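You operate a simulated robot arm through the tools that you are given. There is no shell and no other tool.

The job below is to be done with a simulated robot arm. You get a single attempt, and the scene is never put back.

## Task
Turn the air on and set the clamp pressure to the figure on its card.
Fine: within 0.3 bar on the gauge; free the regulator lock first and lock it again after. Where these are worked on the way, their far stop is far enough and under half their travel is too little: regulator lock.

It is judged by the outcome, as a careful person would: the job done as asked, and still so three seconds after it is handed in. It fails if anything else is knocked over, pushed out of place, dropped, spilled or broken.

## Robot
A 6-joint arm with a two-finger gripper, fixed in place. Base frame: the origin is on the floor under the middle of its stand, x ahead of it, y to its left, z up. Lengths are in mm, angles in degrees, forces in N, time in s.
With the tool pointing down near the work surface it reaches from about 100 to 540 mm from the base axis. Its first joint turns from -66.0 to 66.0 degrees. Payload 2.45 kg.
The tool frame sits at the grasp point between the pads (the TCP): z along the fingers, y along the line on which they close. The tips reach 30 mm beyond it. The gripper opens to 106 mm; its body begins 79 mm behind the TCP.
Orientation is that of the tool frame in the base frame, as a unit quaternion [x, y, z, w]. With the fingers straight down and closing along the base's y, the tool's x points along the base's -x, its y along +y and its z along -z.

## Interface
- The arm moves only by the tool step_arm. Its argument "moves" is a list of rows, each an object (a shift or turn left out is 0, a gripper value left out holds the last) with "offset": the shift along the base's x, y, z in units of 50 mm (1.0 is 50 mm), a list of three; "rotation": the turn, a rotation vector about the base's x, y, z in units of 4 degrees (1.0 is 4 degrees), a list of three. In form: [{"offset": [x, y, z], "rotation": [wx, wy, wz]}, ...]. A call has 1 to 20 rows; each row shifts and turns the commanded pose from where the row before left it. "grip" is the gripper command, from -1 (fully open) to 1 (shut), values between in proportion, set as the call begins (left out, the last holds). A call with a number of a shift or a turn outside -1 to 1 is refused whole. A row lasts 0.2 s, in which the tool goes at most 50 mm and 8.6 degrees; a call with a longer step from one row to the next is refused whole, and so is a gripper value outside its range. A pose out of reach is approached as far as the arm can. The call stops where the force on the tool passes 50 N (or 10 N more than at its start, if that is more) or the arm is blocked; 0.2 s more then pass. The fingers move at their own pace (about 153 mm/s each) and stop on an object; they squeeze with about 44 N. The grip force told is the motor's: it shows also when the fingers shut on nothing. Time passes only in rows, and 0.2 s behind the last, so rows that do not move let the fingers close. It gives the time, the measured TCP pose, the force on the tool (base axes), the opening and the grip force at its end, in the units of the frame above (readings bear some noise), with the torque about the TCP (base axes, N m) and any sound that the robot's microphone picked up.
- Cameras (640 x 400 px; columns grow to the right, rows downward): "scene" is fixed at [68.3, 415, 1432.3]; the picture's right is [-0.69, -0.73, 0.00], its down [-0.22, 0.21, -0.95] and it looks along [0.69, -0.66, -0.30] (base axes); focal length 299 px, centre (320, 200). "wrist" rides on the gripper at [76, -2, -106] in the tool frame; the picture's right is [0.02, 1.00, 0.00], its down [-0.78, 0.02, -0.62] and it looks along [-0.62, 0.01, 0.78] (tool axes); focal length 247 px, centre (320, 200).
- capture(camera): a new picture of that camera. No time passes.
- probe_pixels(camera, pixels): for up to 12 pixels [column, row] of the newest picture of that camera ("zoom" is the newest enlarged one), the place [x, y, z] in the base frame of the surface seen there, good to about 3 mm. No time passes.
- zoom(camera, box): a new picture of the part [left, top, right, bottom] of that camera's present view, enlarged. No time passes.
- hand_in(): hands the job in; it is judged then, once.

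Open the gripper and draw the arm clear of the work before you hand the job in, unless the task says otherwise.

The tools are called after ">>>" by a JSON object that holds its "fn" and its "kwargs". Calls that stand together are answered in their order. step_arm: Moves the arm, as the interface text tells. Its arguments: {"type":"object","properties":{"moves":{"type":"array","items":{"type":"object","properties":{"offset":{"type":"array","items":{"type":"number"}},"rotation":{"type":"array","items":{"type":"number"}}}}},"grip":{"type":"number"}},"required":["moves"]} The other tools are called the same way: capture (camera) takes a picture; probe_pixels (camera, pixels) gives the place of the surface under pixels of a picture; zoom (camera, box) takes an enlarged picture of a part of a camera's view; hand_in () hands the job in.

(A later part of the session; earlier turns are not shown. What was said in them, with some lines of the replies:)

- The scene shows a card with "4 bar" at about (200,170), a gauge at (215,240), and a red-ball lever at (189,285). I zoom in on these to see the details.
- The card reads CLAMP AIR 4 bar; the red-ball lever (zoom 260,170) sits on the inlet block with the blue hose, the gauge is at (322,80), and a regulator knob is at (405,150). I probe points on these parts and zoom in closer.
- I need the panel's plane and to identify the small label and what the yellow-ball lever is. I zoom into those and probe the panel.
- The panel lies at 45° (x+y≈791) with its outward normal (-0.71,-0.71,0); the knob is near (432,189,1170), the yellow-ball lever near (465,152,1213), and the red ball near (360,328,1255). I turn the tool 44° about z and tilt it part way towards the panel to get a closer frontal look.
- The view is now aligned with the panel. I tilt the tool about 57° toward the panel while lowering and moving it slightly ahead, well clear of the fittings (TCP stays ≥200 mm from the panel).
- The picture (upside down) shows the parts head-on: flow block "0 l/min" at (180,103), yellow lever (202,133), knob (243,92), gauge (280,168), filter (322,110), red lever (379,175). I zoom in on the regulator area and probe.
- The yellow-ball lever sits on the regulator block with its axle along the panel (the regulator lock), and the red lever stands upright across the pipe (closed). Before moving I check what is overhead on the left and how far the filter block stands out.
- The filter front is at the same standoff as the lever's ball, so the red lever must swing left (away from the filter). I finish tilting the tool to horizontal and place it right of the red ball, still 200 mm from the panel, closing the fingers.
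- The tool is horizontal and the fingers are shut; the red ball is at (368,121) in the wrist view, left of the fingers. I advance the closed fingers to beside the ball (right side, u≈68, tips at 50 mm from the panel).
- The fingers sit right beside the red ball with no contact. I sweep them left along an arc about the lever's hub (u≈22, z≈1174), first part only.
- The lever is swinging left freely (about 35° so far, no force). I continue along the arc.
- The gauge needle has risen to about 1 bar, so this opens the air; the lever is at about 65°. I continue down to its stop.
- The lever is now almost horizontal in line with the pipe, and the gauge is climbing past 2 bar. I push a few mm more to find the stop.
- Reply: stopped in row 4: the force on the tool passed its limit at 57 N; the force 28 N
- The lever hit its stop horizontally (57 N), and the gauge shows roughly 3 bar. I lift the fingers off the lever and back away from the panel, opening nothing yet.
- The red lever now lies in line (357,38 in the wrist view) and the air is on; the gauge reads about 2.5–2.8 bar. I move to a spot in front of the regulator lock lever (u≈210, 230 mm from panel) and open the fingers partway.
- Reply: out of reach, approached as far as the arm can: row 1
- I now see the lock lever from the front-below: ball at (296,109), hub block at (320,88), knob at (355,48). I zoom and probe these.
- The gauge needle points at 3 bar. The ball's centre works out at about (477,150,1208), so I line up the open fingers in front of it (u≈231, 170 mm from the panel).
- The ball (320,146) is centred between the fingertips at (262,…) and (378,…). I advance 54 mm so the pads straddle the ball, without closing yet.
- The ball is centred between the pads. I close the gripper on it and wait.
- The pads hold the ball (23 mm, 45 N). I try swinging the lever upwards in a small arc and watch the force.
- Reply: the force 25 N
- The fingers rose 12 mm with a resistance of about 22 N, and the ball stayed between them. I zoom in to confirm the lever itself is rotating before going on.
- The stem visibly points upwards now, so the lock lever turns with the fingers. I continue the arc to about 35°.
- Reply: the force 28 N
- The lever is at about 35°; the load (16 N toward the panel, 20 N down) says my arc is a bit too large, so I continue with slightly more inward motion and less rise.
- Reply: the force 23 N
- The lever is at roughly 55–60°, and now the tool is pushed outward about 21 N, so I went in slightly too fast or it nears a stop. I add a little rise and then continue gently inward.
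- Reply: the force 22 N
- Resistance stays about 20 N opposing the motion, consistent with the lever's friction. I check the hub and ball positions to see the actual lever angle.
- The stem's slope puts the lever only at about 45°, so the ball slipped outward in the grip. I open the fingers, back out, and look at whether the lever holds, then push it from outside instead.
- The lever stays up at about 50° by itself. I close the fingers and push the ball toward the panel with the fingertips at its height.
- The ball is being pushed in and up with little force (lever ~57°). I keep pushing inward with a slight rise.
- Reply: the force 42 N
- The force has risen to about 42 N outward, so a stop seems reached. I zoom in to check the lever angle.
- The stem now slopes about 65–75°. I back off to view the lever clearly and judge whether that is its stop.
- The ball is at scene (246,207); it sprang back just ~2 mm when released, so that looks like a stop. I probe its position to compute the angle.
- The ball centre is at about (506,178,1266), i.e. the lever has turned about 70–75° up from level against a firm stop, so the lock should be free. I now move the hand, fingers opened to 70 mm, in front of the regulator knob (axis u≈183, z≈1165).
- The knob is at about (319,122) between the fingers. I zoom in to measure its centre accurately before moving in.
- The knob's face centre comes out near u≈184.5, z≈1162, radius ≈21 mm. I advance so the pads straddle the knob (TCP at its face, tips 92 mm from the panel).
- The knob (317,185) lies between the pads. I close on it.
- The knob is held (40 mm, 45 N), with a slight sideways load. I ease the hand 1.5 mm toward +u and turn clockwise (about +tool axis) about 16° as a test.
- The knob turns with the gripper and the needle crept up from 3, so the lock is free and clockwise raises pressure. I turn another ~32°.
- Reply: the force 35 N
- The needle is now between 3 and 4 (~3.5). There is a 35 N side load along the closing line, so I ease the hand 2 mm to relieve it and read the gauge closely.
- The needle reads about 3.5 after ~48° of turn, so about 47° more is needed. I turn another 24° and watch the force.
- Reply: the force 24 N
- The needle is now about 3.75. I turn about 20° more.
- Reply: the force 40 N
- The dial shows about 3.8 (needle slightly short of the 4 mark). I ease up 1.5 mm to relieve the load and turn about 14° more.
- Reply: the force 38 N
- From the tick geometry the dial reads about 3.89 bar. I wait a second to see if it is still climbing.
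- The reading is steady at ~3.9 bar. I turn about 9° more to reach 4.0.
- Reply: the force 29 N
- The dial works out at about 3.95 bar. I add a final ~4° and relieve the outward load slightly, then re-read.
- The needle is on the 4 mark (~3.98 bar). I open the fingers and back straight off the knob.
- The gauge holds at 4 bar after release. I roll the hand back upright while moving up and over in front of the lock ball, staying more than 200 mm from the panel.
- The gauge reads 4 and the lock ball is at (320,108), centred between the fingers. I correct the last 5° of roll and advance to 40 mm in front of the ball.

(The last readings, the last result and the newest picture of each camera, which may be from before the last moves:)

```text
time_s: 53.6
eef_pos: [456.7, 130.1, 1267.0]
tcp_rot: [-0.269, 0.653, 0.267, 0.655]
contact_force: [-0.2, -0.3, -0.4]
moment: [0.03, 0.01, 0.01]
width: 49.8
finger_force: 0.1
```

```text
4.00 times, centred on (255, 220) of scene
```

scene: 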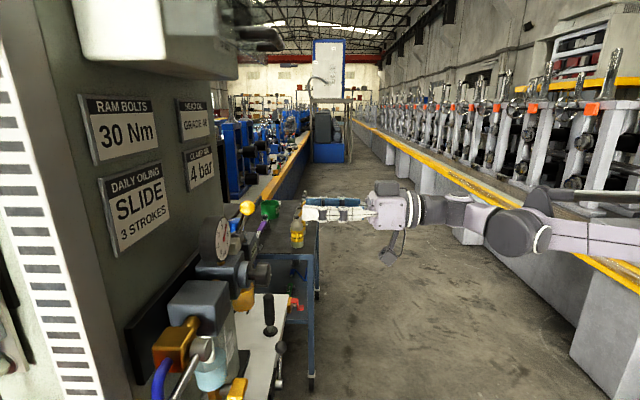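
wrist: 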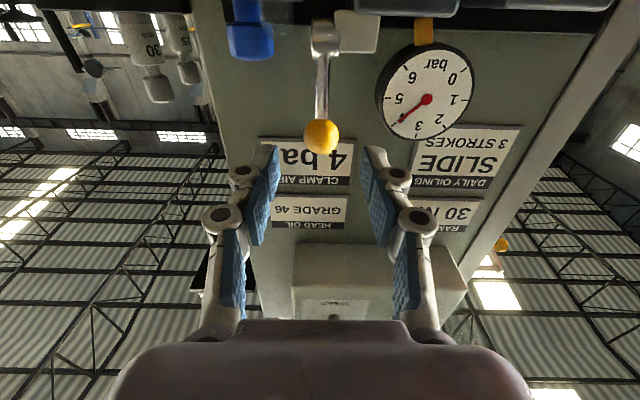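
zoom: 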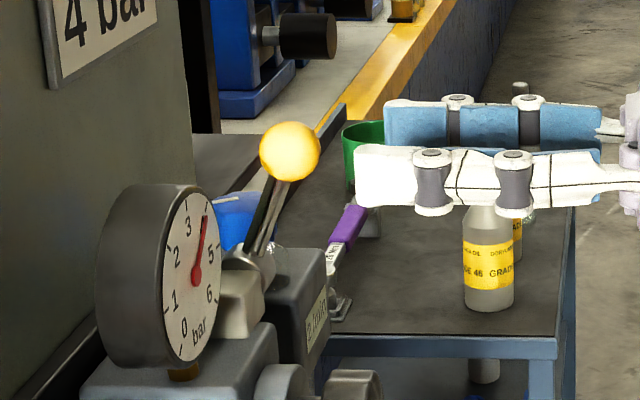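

The ball stays centred. I advance the open fingers 68 mm so the pads straddle it, then check.

>>> {"fn": "step_arm", "kwargs": {"moves": [{"offset": [0.16, 0.16, 0]}, {"offset": [0.16, 0.16, 0]}, {"offset": [0.16, 0.16, 0]}, {"offset": [0.16, 0.16, 0]}, {"offset": [0.16, 0.16, 0]}, {"offset": [0.16, 0.16, 0]}]}}

>>> {"fn": "capture", "kwargs": {"camera": "wrist"}}

>>> {"fn": "zoom", "kwargs": {"camera": "scene", "box": [195, 170, 315, 270]}}

```text
time_s: 55.0
eef_pos: [505.7, 177.6, 1268.1]
tcp_rot: [-0.269, 0.653, 0.266, 0.656]
contact_force: [0.7, 0.5, -0.5]
moment: [0.0, 0.01, -0.02]
width: 49.7
finger_force: 0.1
```

```text
taken
```

wrist: 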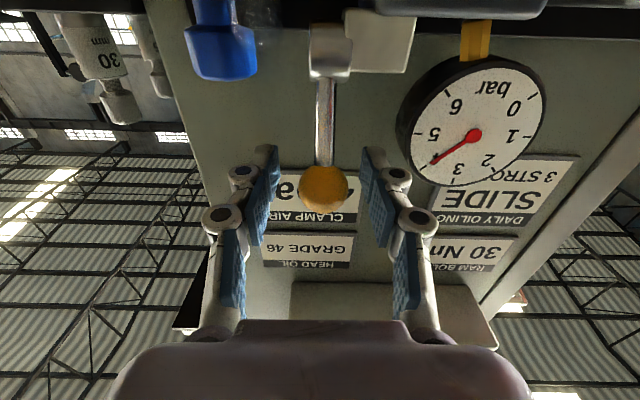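

```text
4.00 times, centred on (255, 220) of scene
```

zoom: 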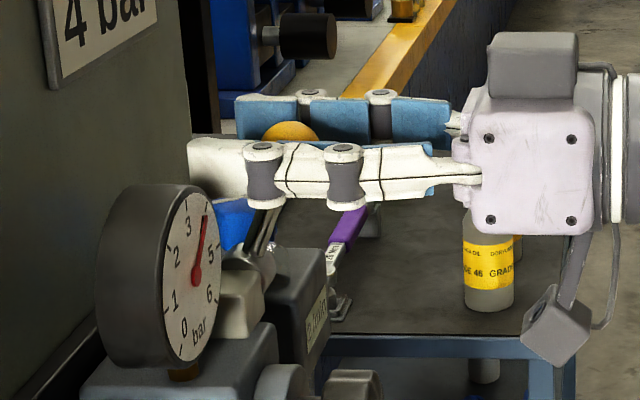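

The ball (323,187) is at the grasp point, 2 mm off to one side. I correct by 1.5 mm and close on it.

>>> {"fn": "step_arm", "kwargs": {"moves": [{"offset": [-0.021, 0.021, 0]}, {}, {}, {}], "grip": 1}}

>>> {"fn": "zoom", "kwargs": {"camera": "wrist", "box": [240, 60, 400, 240]}}

```text
time_s: 56.0
eef_pos: [503.5, 177.0, 1267.9]
tcp_rot: [-0.268, 0.654, 0.267, 0.655]
contact_force: [5.6, 0.6, 12.9]
moment: [0.36, -0.31, 0.03]
width: 23.5
finger_force: 45.2
```

```text
2.22 times, centred on (320, 150) of wrist
```

zoom: 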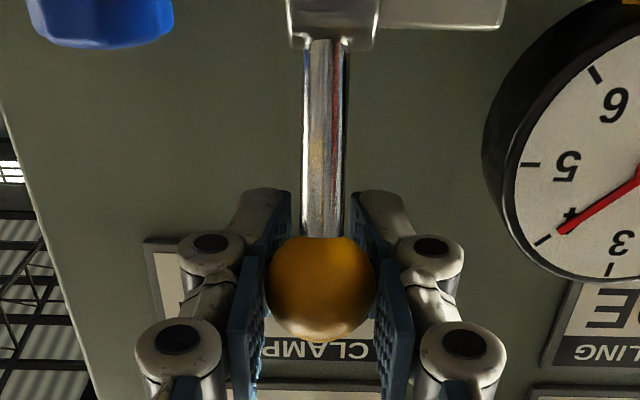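

Gripped (23.5 mm). I pull the lever back along its arc (pivot ≈58.7 mm from panel, z≈1210, radius ≈58), first 20°.

>>> {"fn": "step_arm", "kwargs": {"moves": [{"offset": [-0.0674, -0.0674, -0.034]}, {"offset": [-0.065, -0.065, -0.042]}, {"offset": [-0.0622, -0.0622, -0.05]}, {"offset": [-0.059, -0.059, -0.057]}]}}

>>> {"fn": "capture", "kwargs": {"camera": "wrist"}}

>>> {"fn": "zoom", "kwargs": {"camera": "scene", "box": [195, 170, 315, 270]}}

```text
time_s: 57.0
eef_pos: [493.4, 166.3, 1256.3]
tcp_rot: [-0.269, 0.654, 0.267, 0.655]
contact_force: [32.4, 12.9, -3.8]
moment: [0.97, -0.93, 0.07]
width: 24.2
finger_force: 44.1
```

```text
taken
```

wrist: 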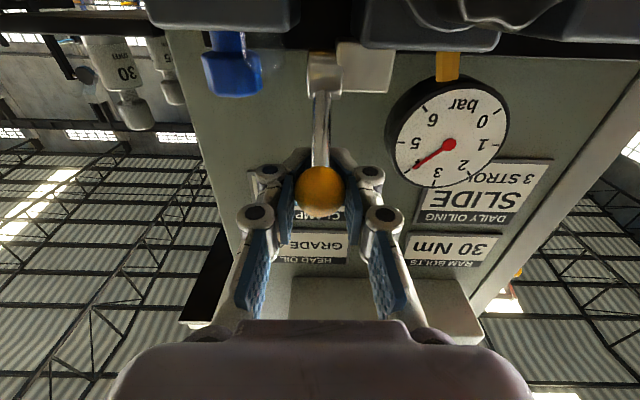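

```text
4.00 times, centred on (255, 220) of scene
```

zoom: 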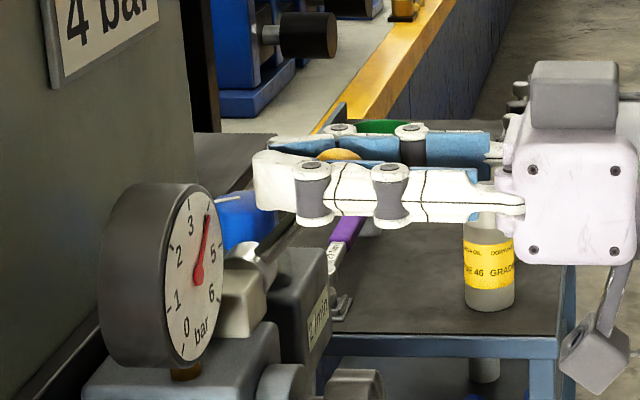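

The lever follows (~52°), with a 32 N pull toward the panel, so I continue with somewhat less outward and more downward motion.

>>> {"fn": "step_arm", "kwargs": {"moves": [{"offset": [-0.03, -0.03, -0.075]}, {"offset": [-0.04, -0.04, -0.08]}, {"offset": [-0.04, -0.04, -0.082]}, {"offset": [-0.038, -0.038, -0.085]}]}}

>>> {"fn": "capture", "kwargs": {"camera": "wrist"}}

>>> {"fn": "zoom", "kwargs": {"camera": "scene", "box": [195, 170, 315, 270]}}

```text
time_s: 58.0
eef_pos: [485.5, 158.1, 1240.5]
tcp_rot: [-0.269, 0.653, 0.268, 0.655]
contact_force: [27.7, 15.5, 8.6]
moment: [0.98, -0.93, -0.01]
width: 23.8
finger_force: 44.5
```

```text
taken
```

wrist: 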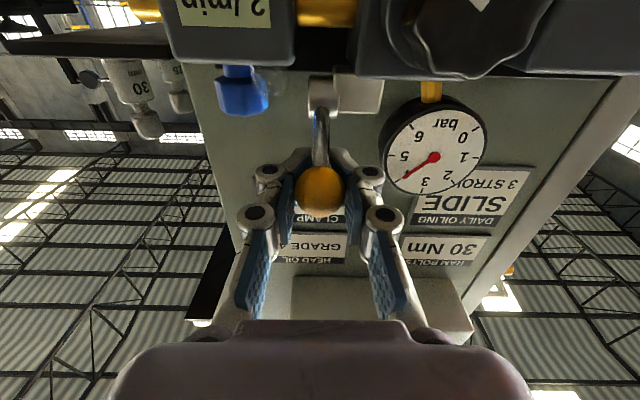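

```text
4.00 times, centred on (255, 220) of scene
```

zoom: 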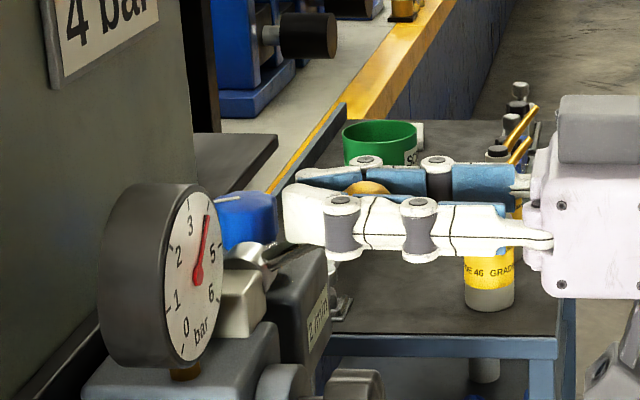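

Lever is at about 33°. I continue downward with less outward motion.

>>> {"fn": "step_arm", "kwargs": {"moves": [{"offset": [-0.015, -0.015, -0.088]}, {"offset": [-0.022, -0.022, -0.092]}, {"offset": [-0.02, -0.02, -0.095]}, {"offset": [-0.016, -0.016, -0.097]}]}}

>>> {"fn": "capture", "kwargs": {"camera": "wrist"}}

>>> {"fn": "zoom", "kwargs": {"camera": "scene", "box": [195, 170, 315, 270]}}

```text
time_s: 59.0
eef_pos: [480.8, 153.8, 1223.0]
tcp_rot: [-0.267, 0.653, 0.267, 0.657]
contact_force: [3.8, -4.3, 18.6]
moment: [0.67, -0.66, -0.1]
width: 23.8
finger_force: 45.3
```

```text
taken
```

wrist: 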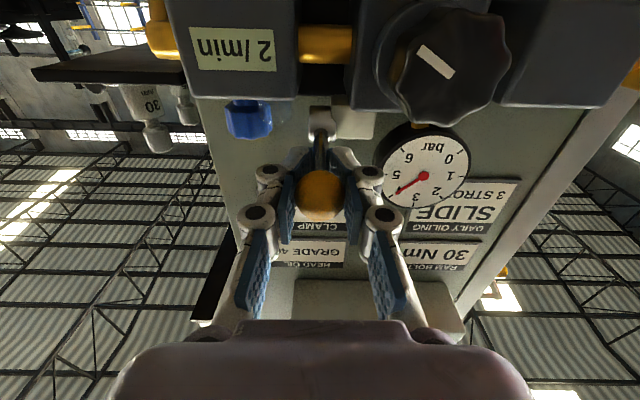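

```text
4.00 times, centred on (255, 220) of scene
```

zoom: 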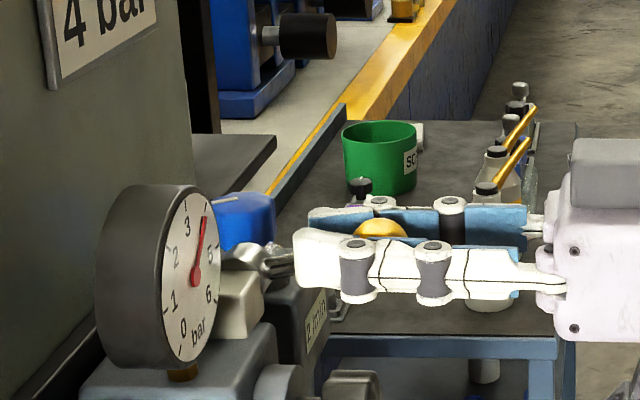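

About 13° remain. I bring it down the last ~14 mm to level.

>>> {"fn": "step_arm", "kwargs": {"moves": [{"offset": [-0.01, -0.01, -0.1]}, {"offset": [-0.005, -0.005, -0.1]}, {"offset": [0, 0, -0.09]}]}}

>>> {"fn": "capture", "kwargs": {"camera": "wrist"}}

>>> {"fn": "zoom", "kwargs": {"camera": "scene", "box": [195, 190, 315, 290]}}

```text
time_s: 59.8
eef_pos: [479.9, 152.8, 1207.1]
tcp_rot: [-0.267, 0.653, 0.267, 0.657]
contact_force: [12.3, -4.1, 19.6]
moment: [0.79, -0.72, -0.07]
width: 23.4
finger_force: 45.2
```

```text
taken
```

wrist: 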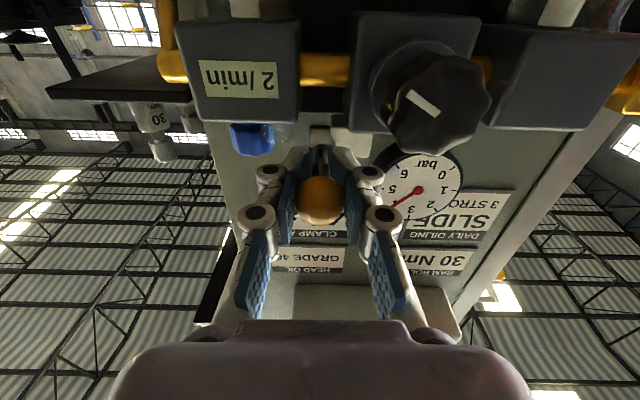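

```text
4.00 times, centred on (255, 240) of scene
```

zoom: 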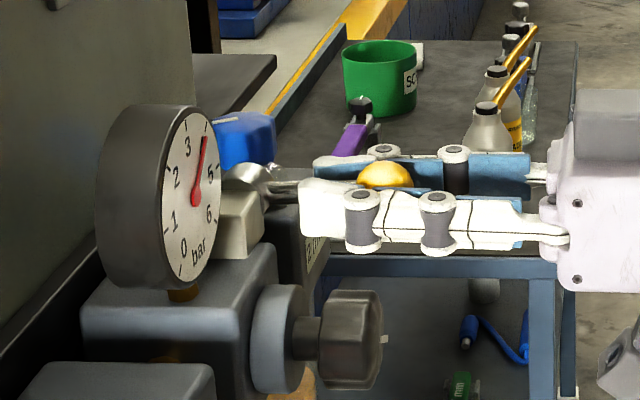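

The hand is at z=1207 with no sharp stop yet felt (≈20 N friction). I press a few more mm down to seek the stop.

>>> {"fn": "step_arm", "kwargs": {"moves": [{"offset": [0, 0, -0.05]}, {"offset": [0, 0, -0.05]}]}}

>>> {"fn": "zoom", "kwargs": {"camera": "scene", "box": [195, 190, 315, 290]}}

>>> {"fn": "zoom", "kwargs": {"camera": "wrist", "box": [240, 100, 400, 240]}}

```text
time_s: 60.4
eef_pos: [480.3, 152.2, 1204.5]
tcp_rot: [-0.266, 0.652, 0.269, 0.657]
contact_force: [11.2, -6.3, 32.8]
moment: [0.39, -0.44, -0.03]
width: 23.1
finger_force: 44.8
```

```text
4.00 times, centred on (255, 240) of scene
```

zoom: 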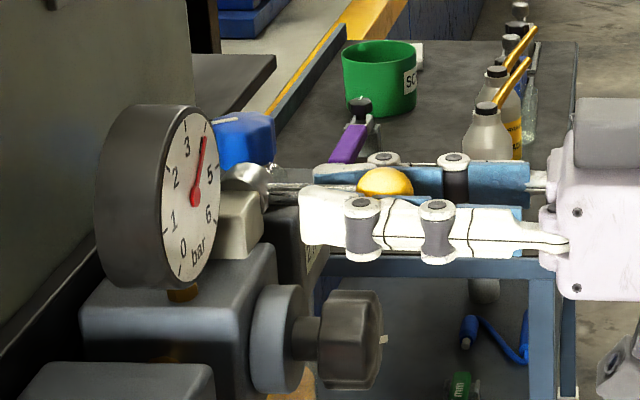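

```text
2.86 times, centred on (320, 170) of wrist
```

zoom: 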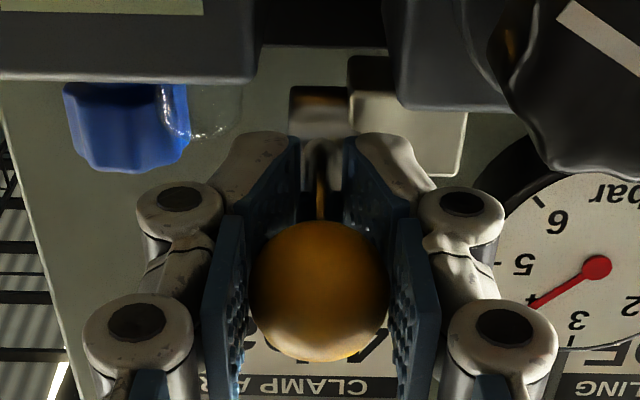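

The load jumped to 33 N and the ball no longer follows, so the lever appears to be at its stop. I release and back off to look.

>>> {"fn": "step_arm", "kwargs": {"moves": [{}, {}, {"offset": [-0.1, -0.1, 0.03]}, {"offset": [-0.25, -0.25, 0.02]}, {"offset": [-0.3, -0.3, 0]}, {"offset": [-0.3, -0.3, 0]}, {"offset": [-0.3, -0.3, 0]}], "grip": 0.06}}

>>> {"fn": "capture", "kwargs": {"camera": "wrist"}}

>>> {"fn": "capture", "kwargs": {"camera": "scene"}}

>>> {"fn": "zoom", "kwargs": {"camera": "scene", "box": [195, 205, 285, 285]}}

```text
time_s: 62.0
eef_pos: [417.7, 90.7, 1207.2]
tcp_rot: [-0.27, 0.653, 0.267, 0.655]
contact_force: [-0.2, 0.4, -0.4]
moment: [0.02, -0.01, -0.05]
width: 50.0
finger_force: 0.1
```

```text
taken
```

wrist: 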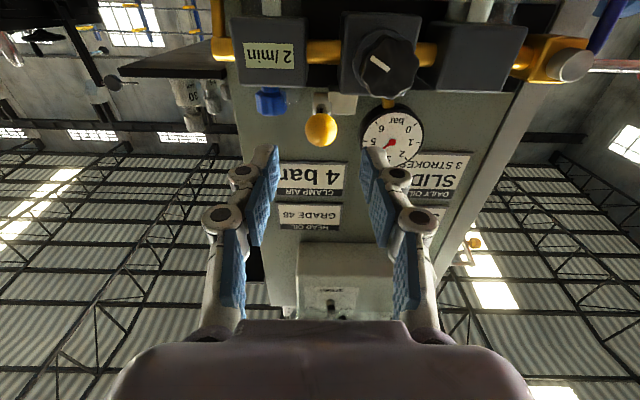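

```text
taken
```

scene: 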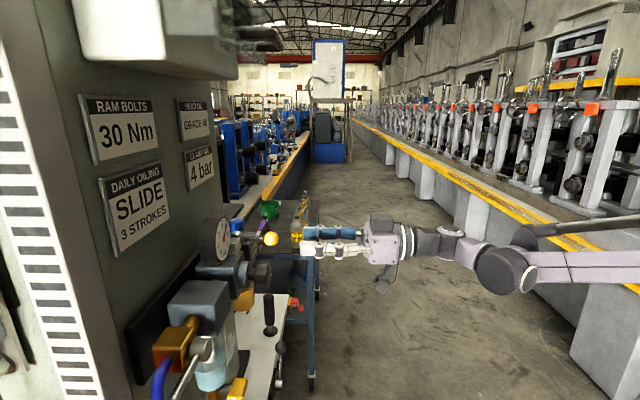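

```text
5.00 times, centred on (240, 245) of scene
```

zoom: 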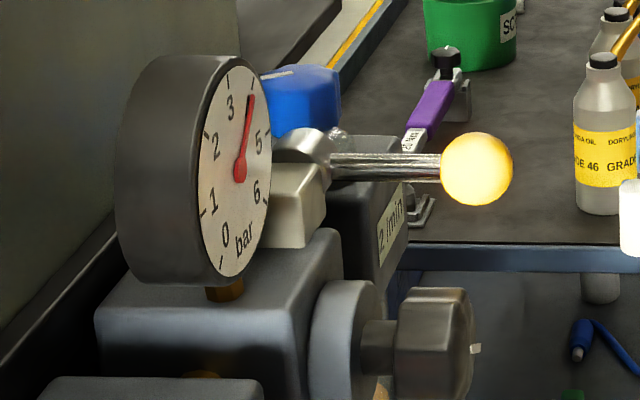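

The lock ball is back exactly where it started (scene zoom (477,168)) and the needle is still at the 4 mark. I draw the arm further back and open the gripper, then verify the gauge and the valves.

>>> {"fn": "step_arm", "kwargs": {"moves": [{"offset": [-0.4, -0.2, 0.0]}, {"offset": [-0.4, -0.2, 0.0]}, {"offset": [-0.4, -0.2, 0.1]}, {"offset": [-0.4, 0, 0.1]}, {}, {}], "grip": -1}}

>>> {"fn": "capture", "kwargs": {"camera": "wrist"}}

>>> {"fn": "capture", "kwargs": {"camera": "scene"}}

>>> {"fn": "zoom", "kwargs": {"camera": "scene", "box": [120, 200, 320, 400]}}

```text
time_s: 63.4
eef_pos: [337.0, 60.7, 1216.1]
tcp_rot: [-0.269, 0.653, 0.267, 0.655]
contact_force: [-0.9, -0.2, 0.4]
moment: [-0.04, 0.0, 0.02]
width: 105.7
finger_force: 0.1
```

```text
taken
```

wrist: 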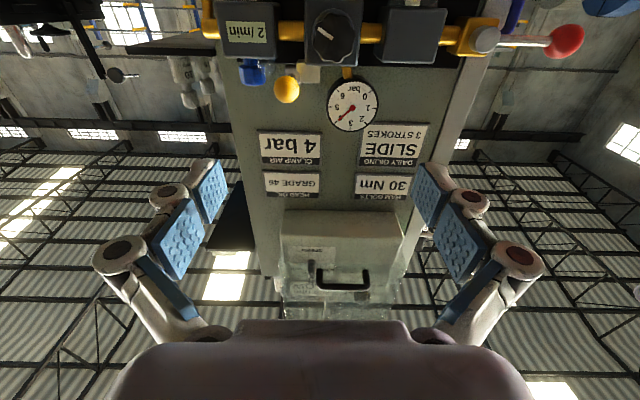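

```text
taken
```

scene: 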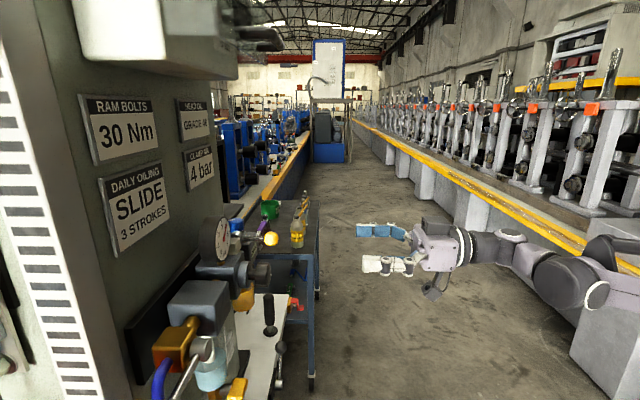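

```text
2.00 times, centred on (220, 300) of scene
```

zoom: 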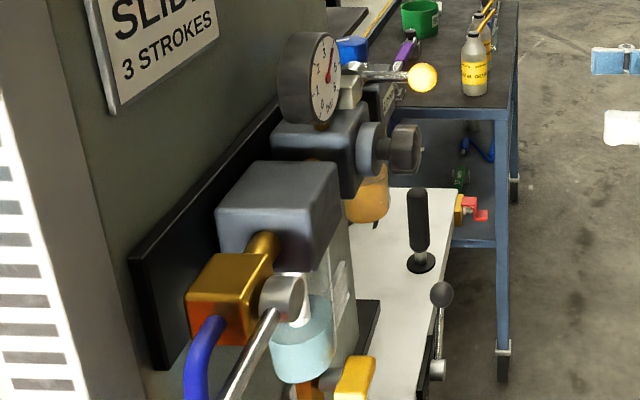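

Everything looks undisturbed and the red lever lies in line. I take one last close reading of the gauge at (352,106) and the levers.

>>> {"fn": "zoom", "kwargs": {"camera": "wrist", "box": [315, 70, 390, 140]}}

>>> {"fn": "zoom", "kwargs": {"camera": "wrist", "box": [440, 0, 600, 100]}}

>>> {"fn": "probe_pixels", "kwargs": {"camera": "wrist", "pixels": [[286, 90], [486, 40], [520, 41], [566, 42]]}}

```text
5.71 times, centred on (352, 105) of wrist
```

zoom: 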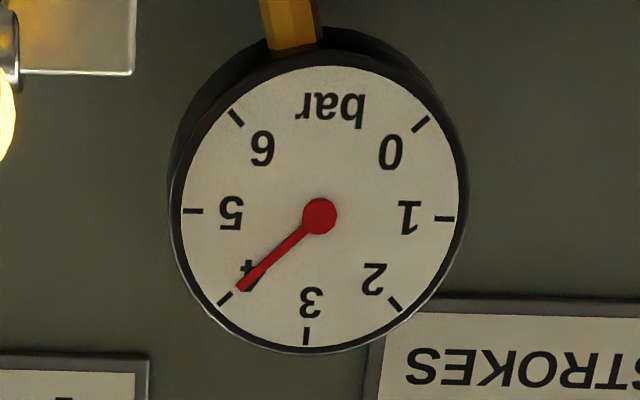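

```text
4.00 times, centred on (520, 50) of wrist
```

zoom: 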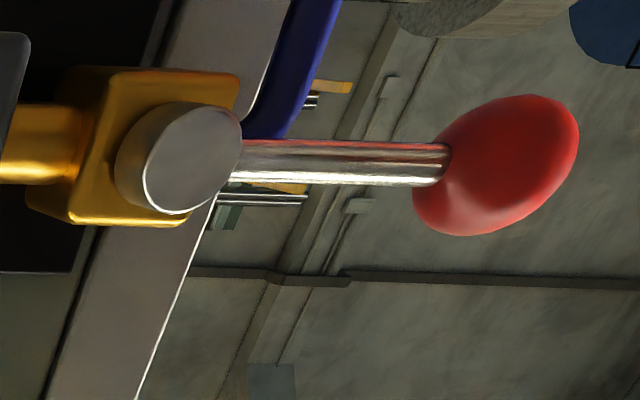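

```text
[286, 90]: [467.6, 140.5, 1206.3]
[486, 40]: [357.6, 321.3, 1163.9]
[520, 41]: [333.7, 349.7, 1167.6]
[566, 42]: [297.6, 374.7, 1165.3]
```

The needle lies on the 4 mark, the red lever is in line (air on), and the lock lever is back level at its original place. The arm is clear with the gripper open, so I hand the job in.

>>> {"fn": "hand_in", "kwargs": {}}

```text
The job is handed in.
```

The air is on and the clamp pressure is set to about 4.0 bar, the figure on the CLAMP AIR card. The job is handed in.

- **Air valve:** I swung the red-ball lever left until it hit its stop. It now lies in line with the pipe.
- **Regulator lock:** I took the yellow-ball lever on the regulator to be the lock. I swung it up about 70–75° to a firm stop before touching the knob. Afterwards I brought it back down to where it started.
- **Pressure:** I turned the knob clockwise about 118° in total, from 3 bar. From the dial marks the gauge reads about 3.97–4.0 bar. It held there after I let go of the knob and after re-locking.

Nothing else looked knocked over or moved in the last pictures. The arm was drawn back and the gripper left open.
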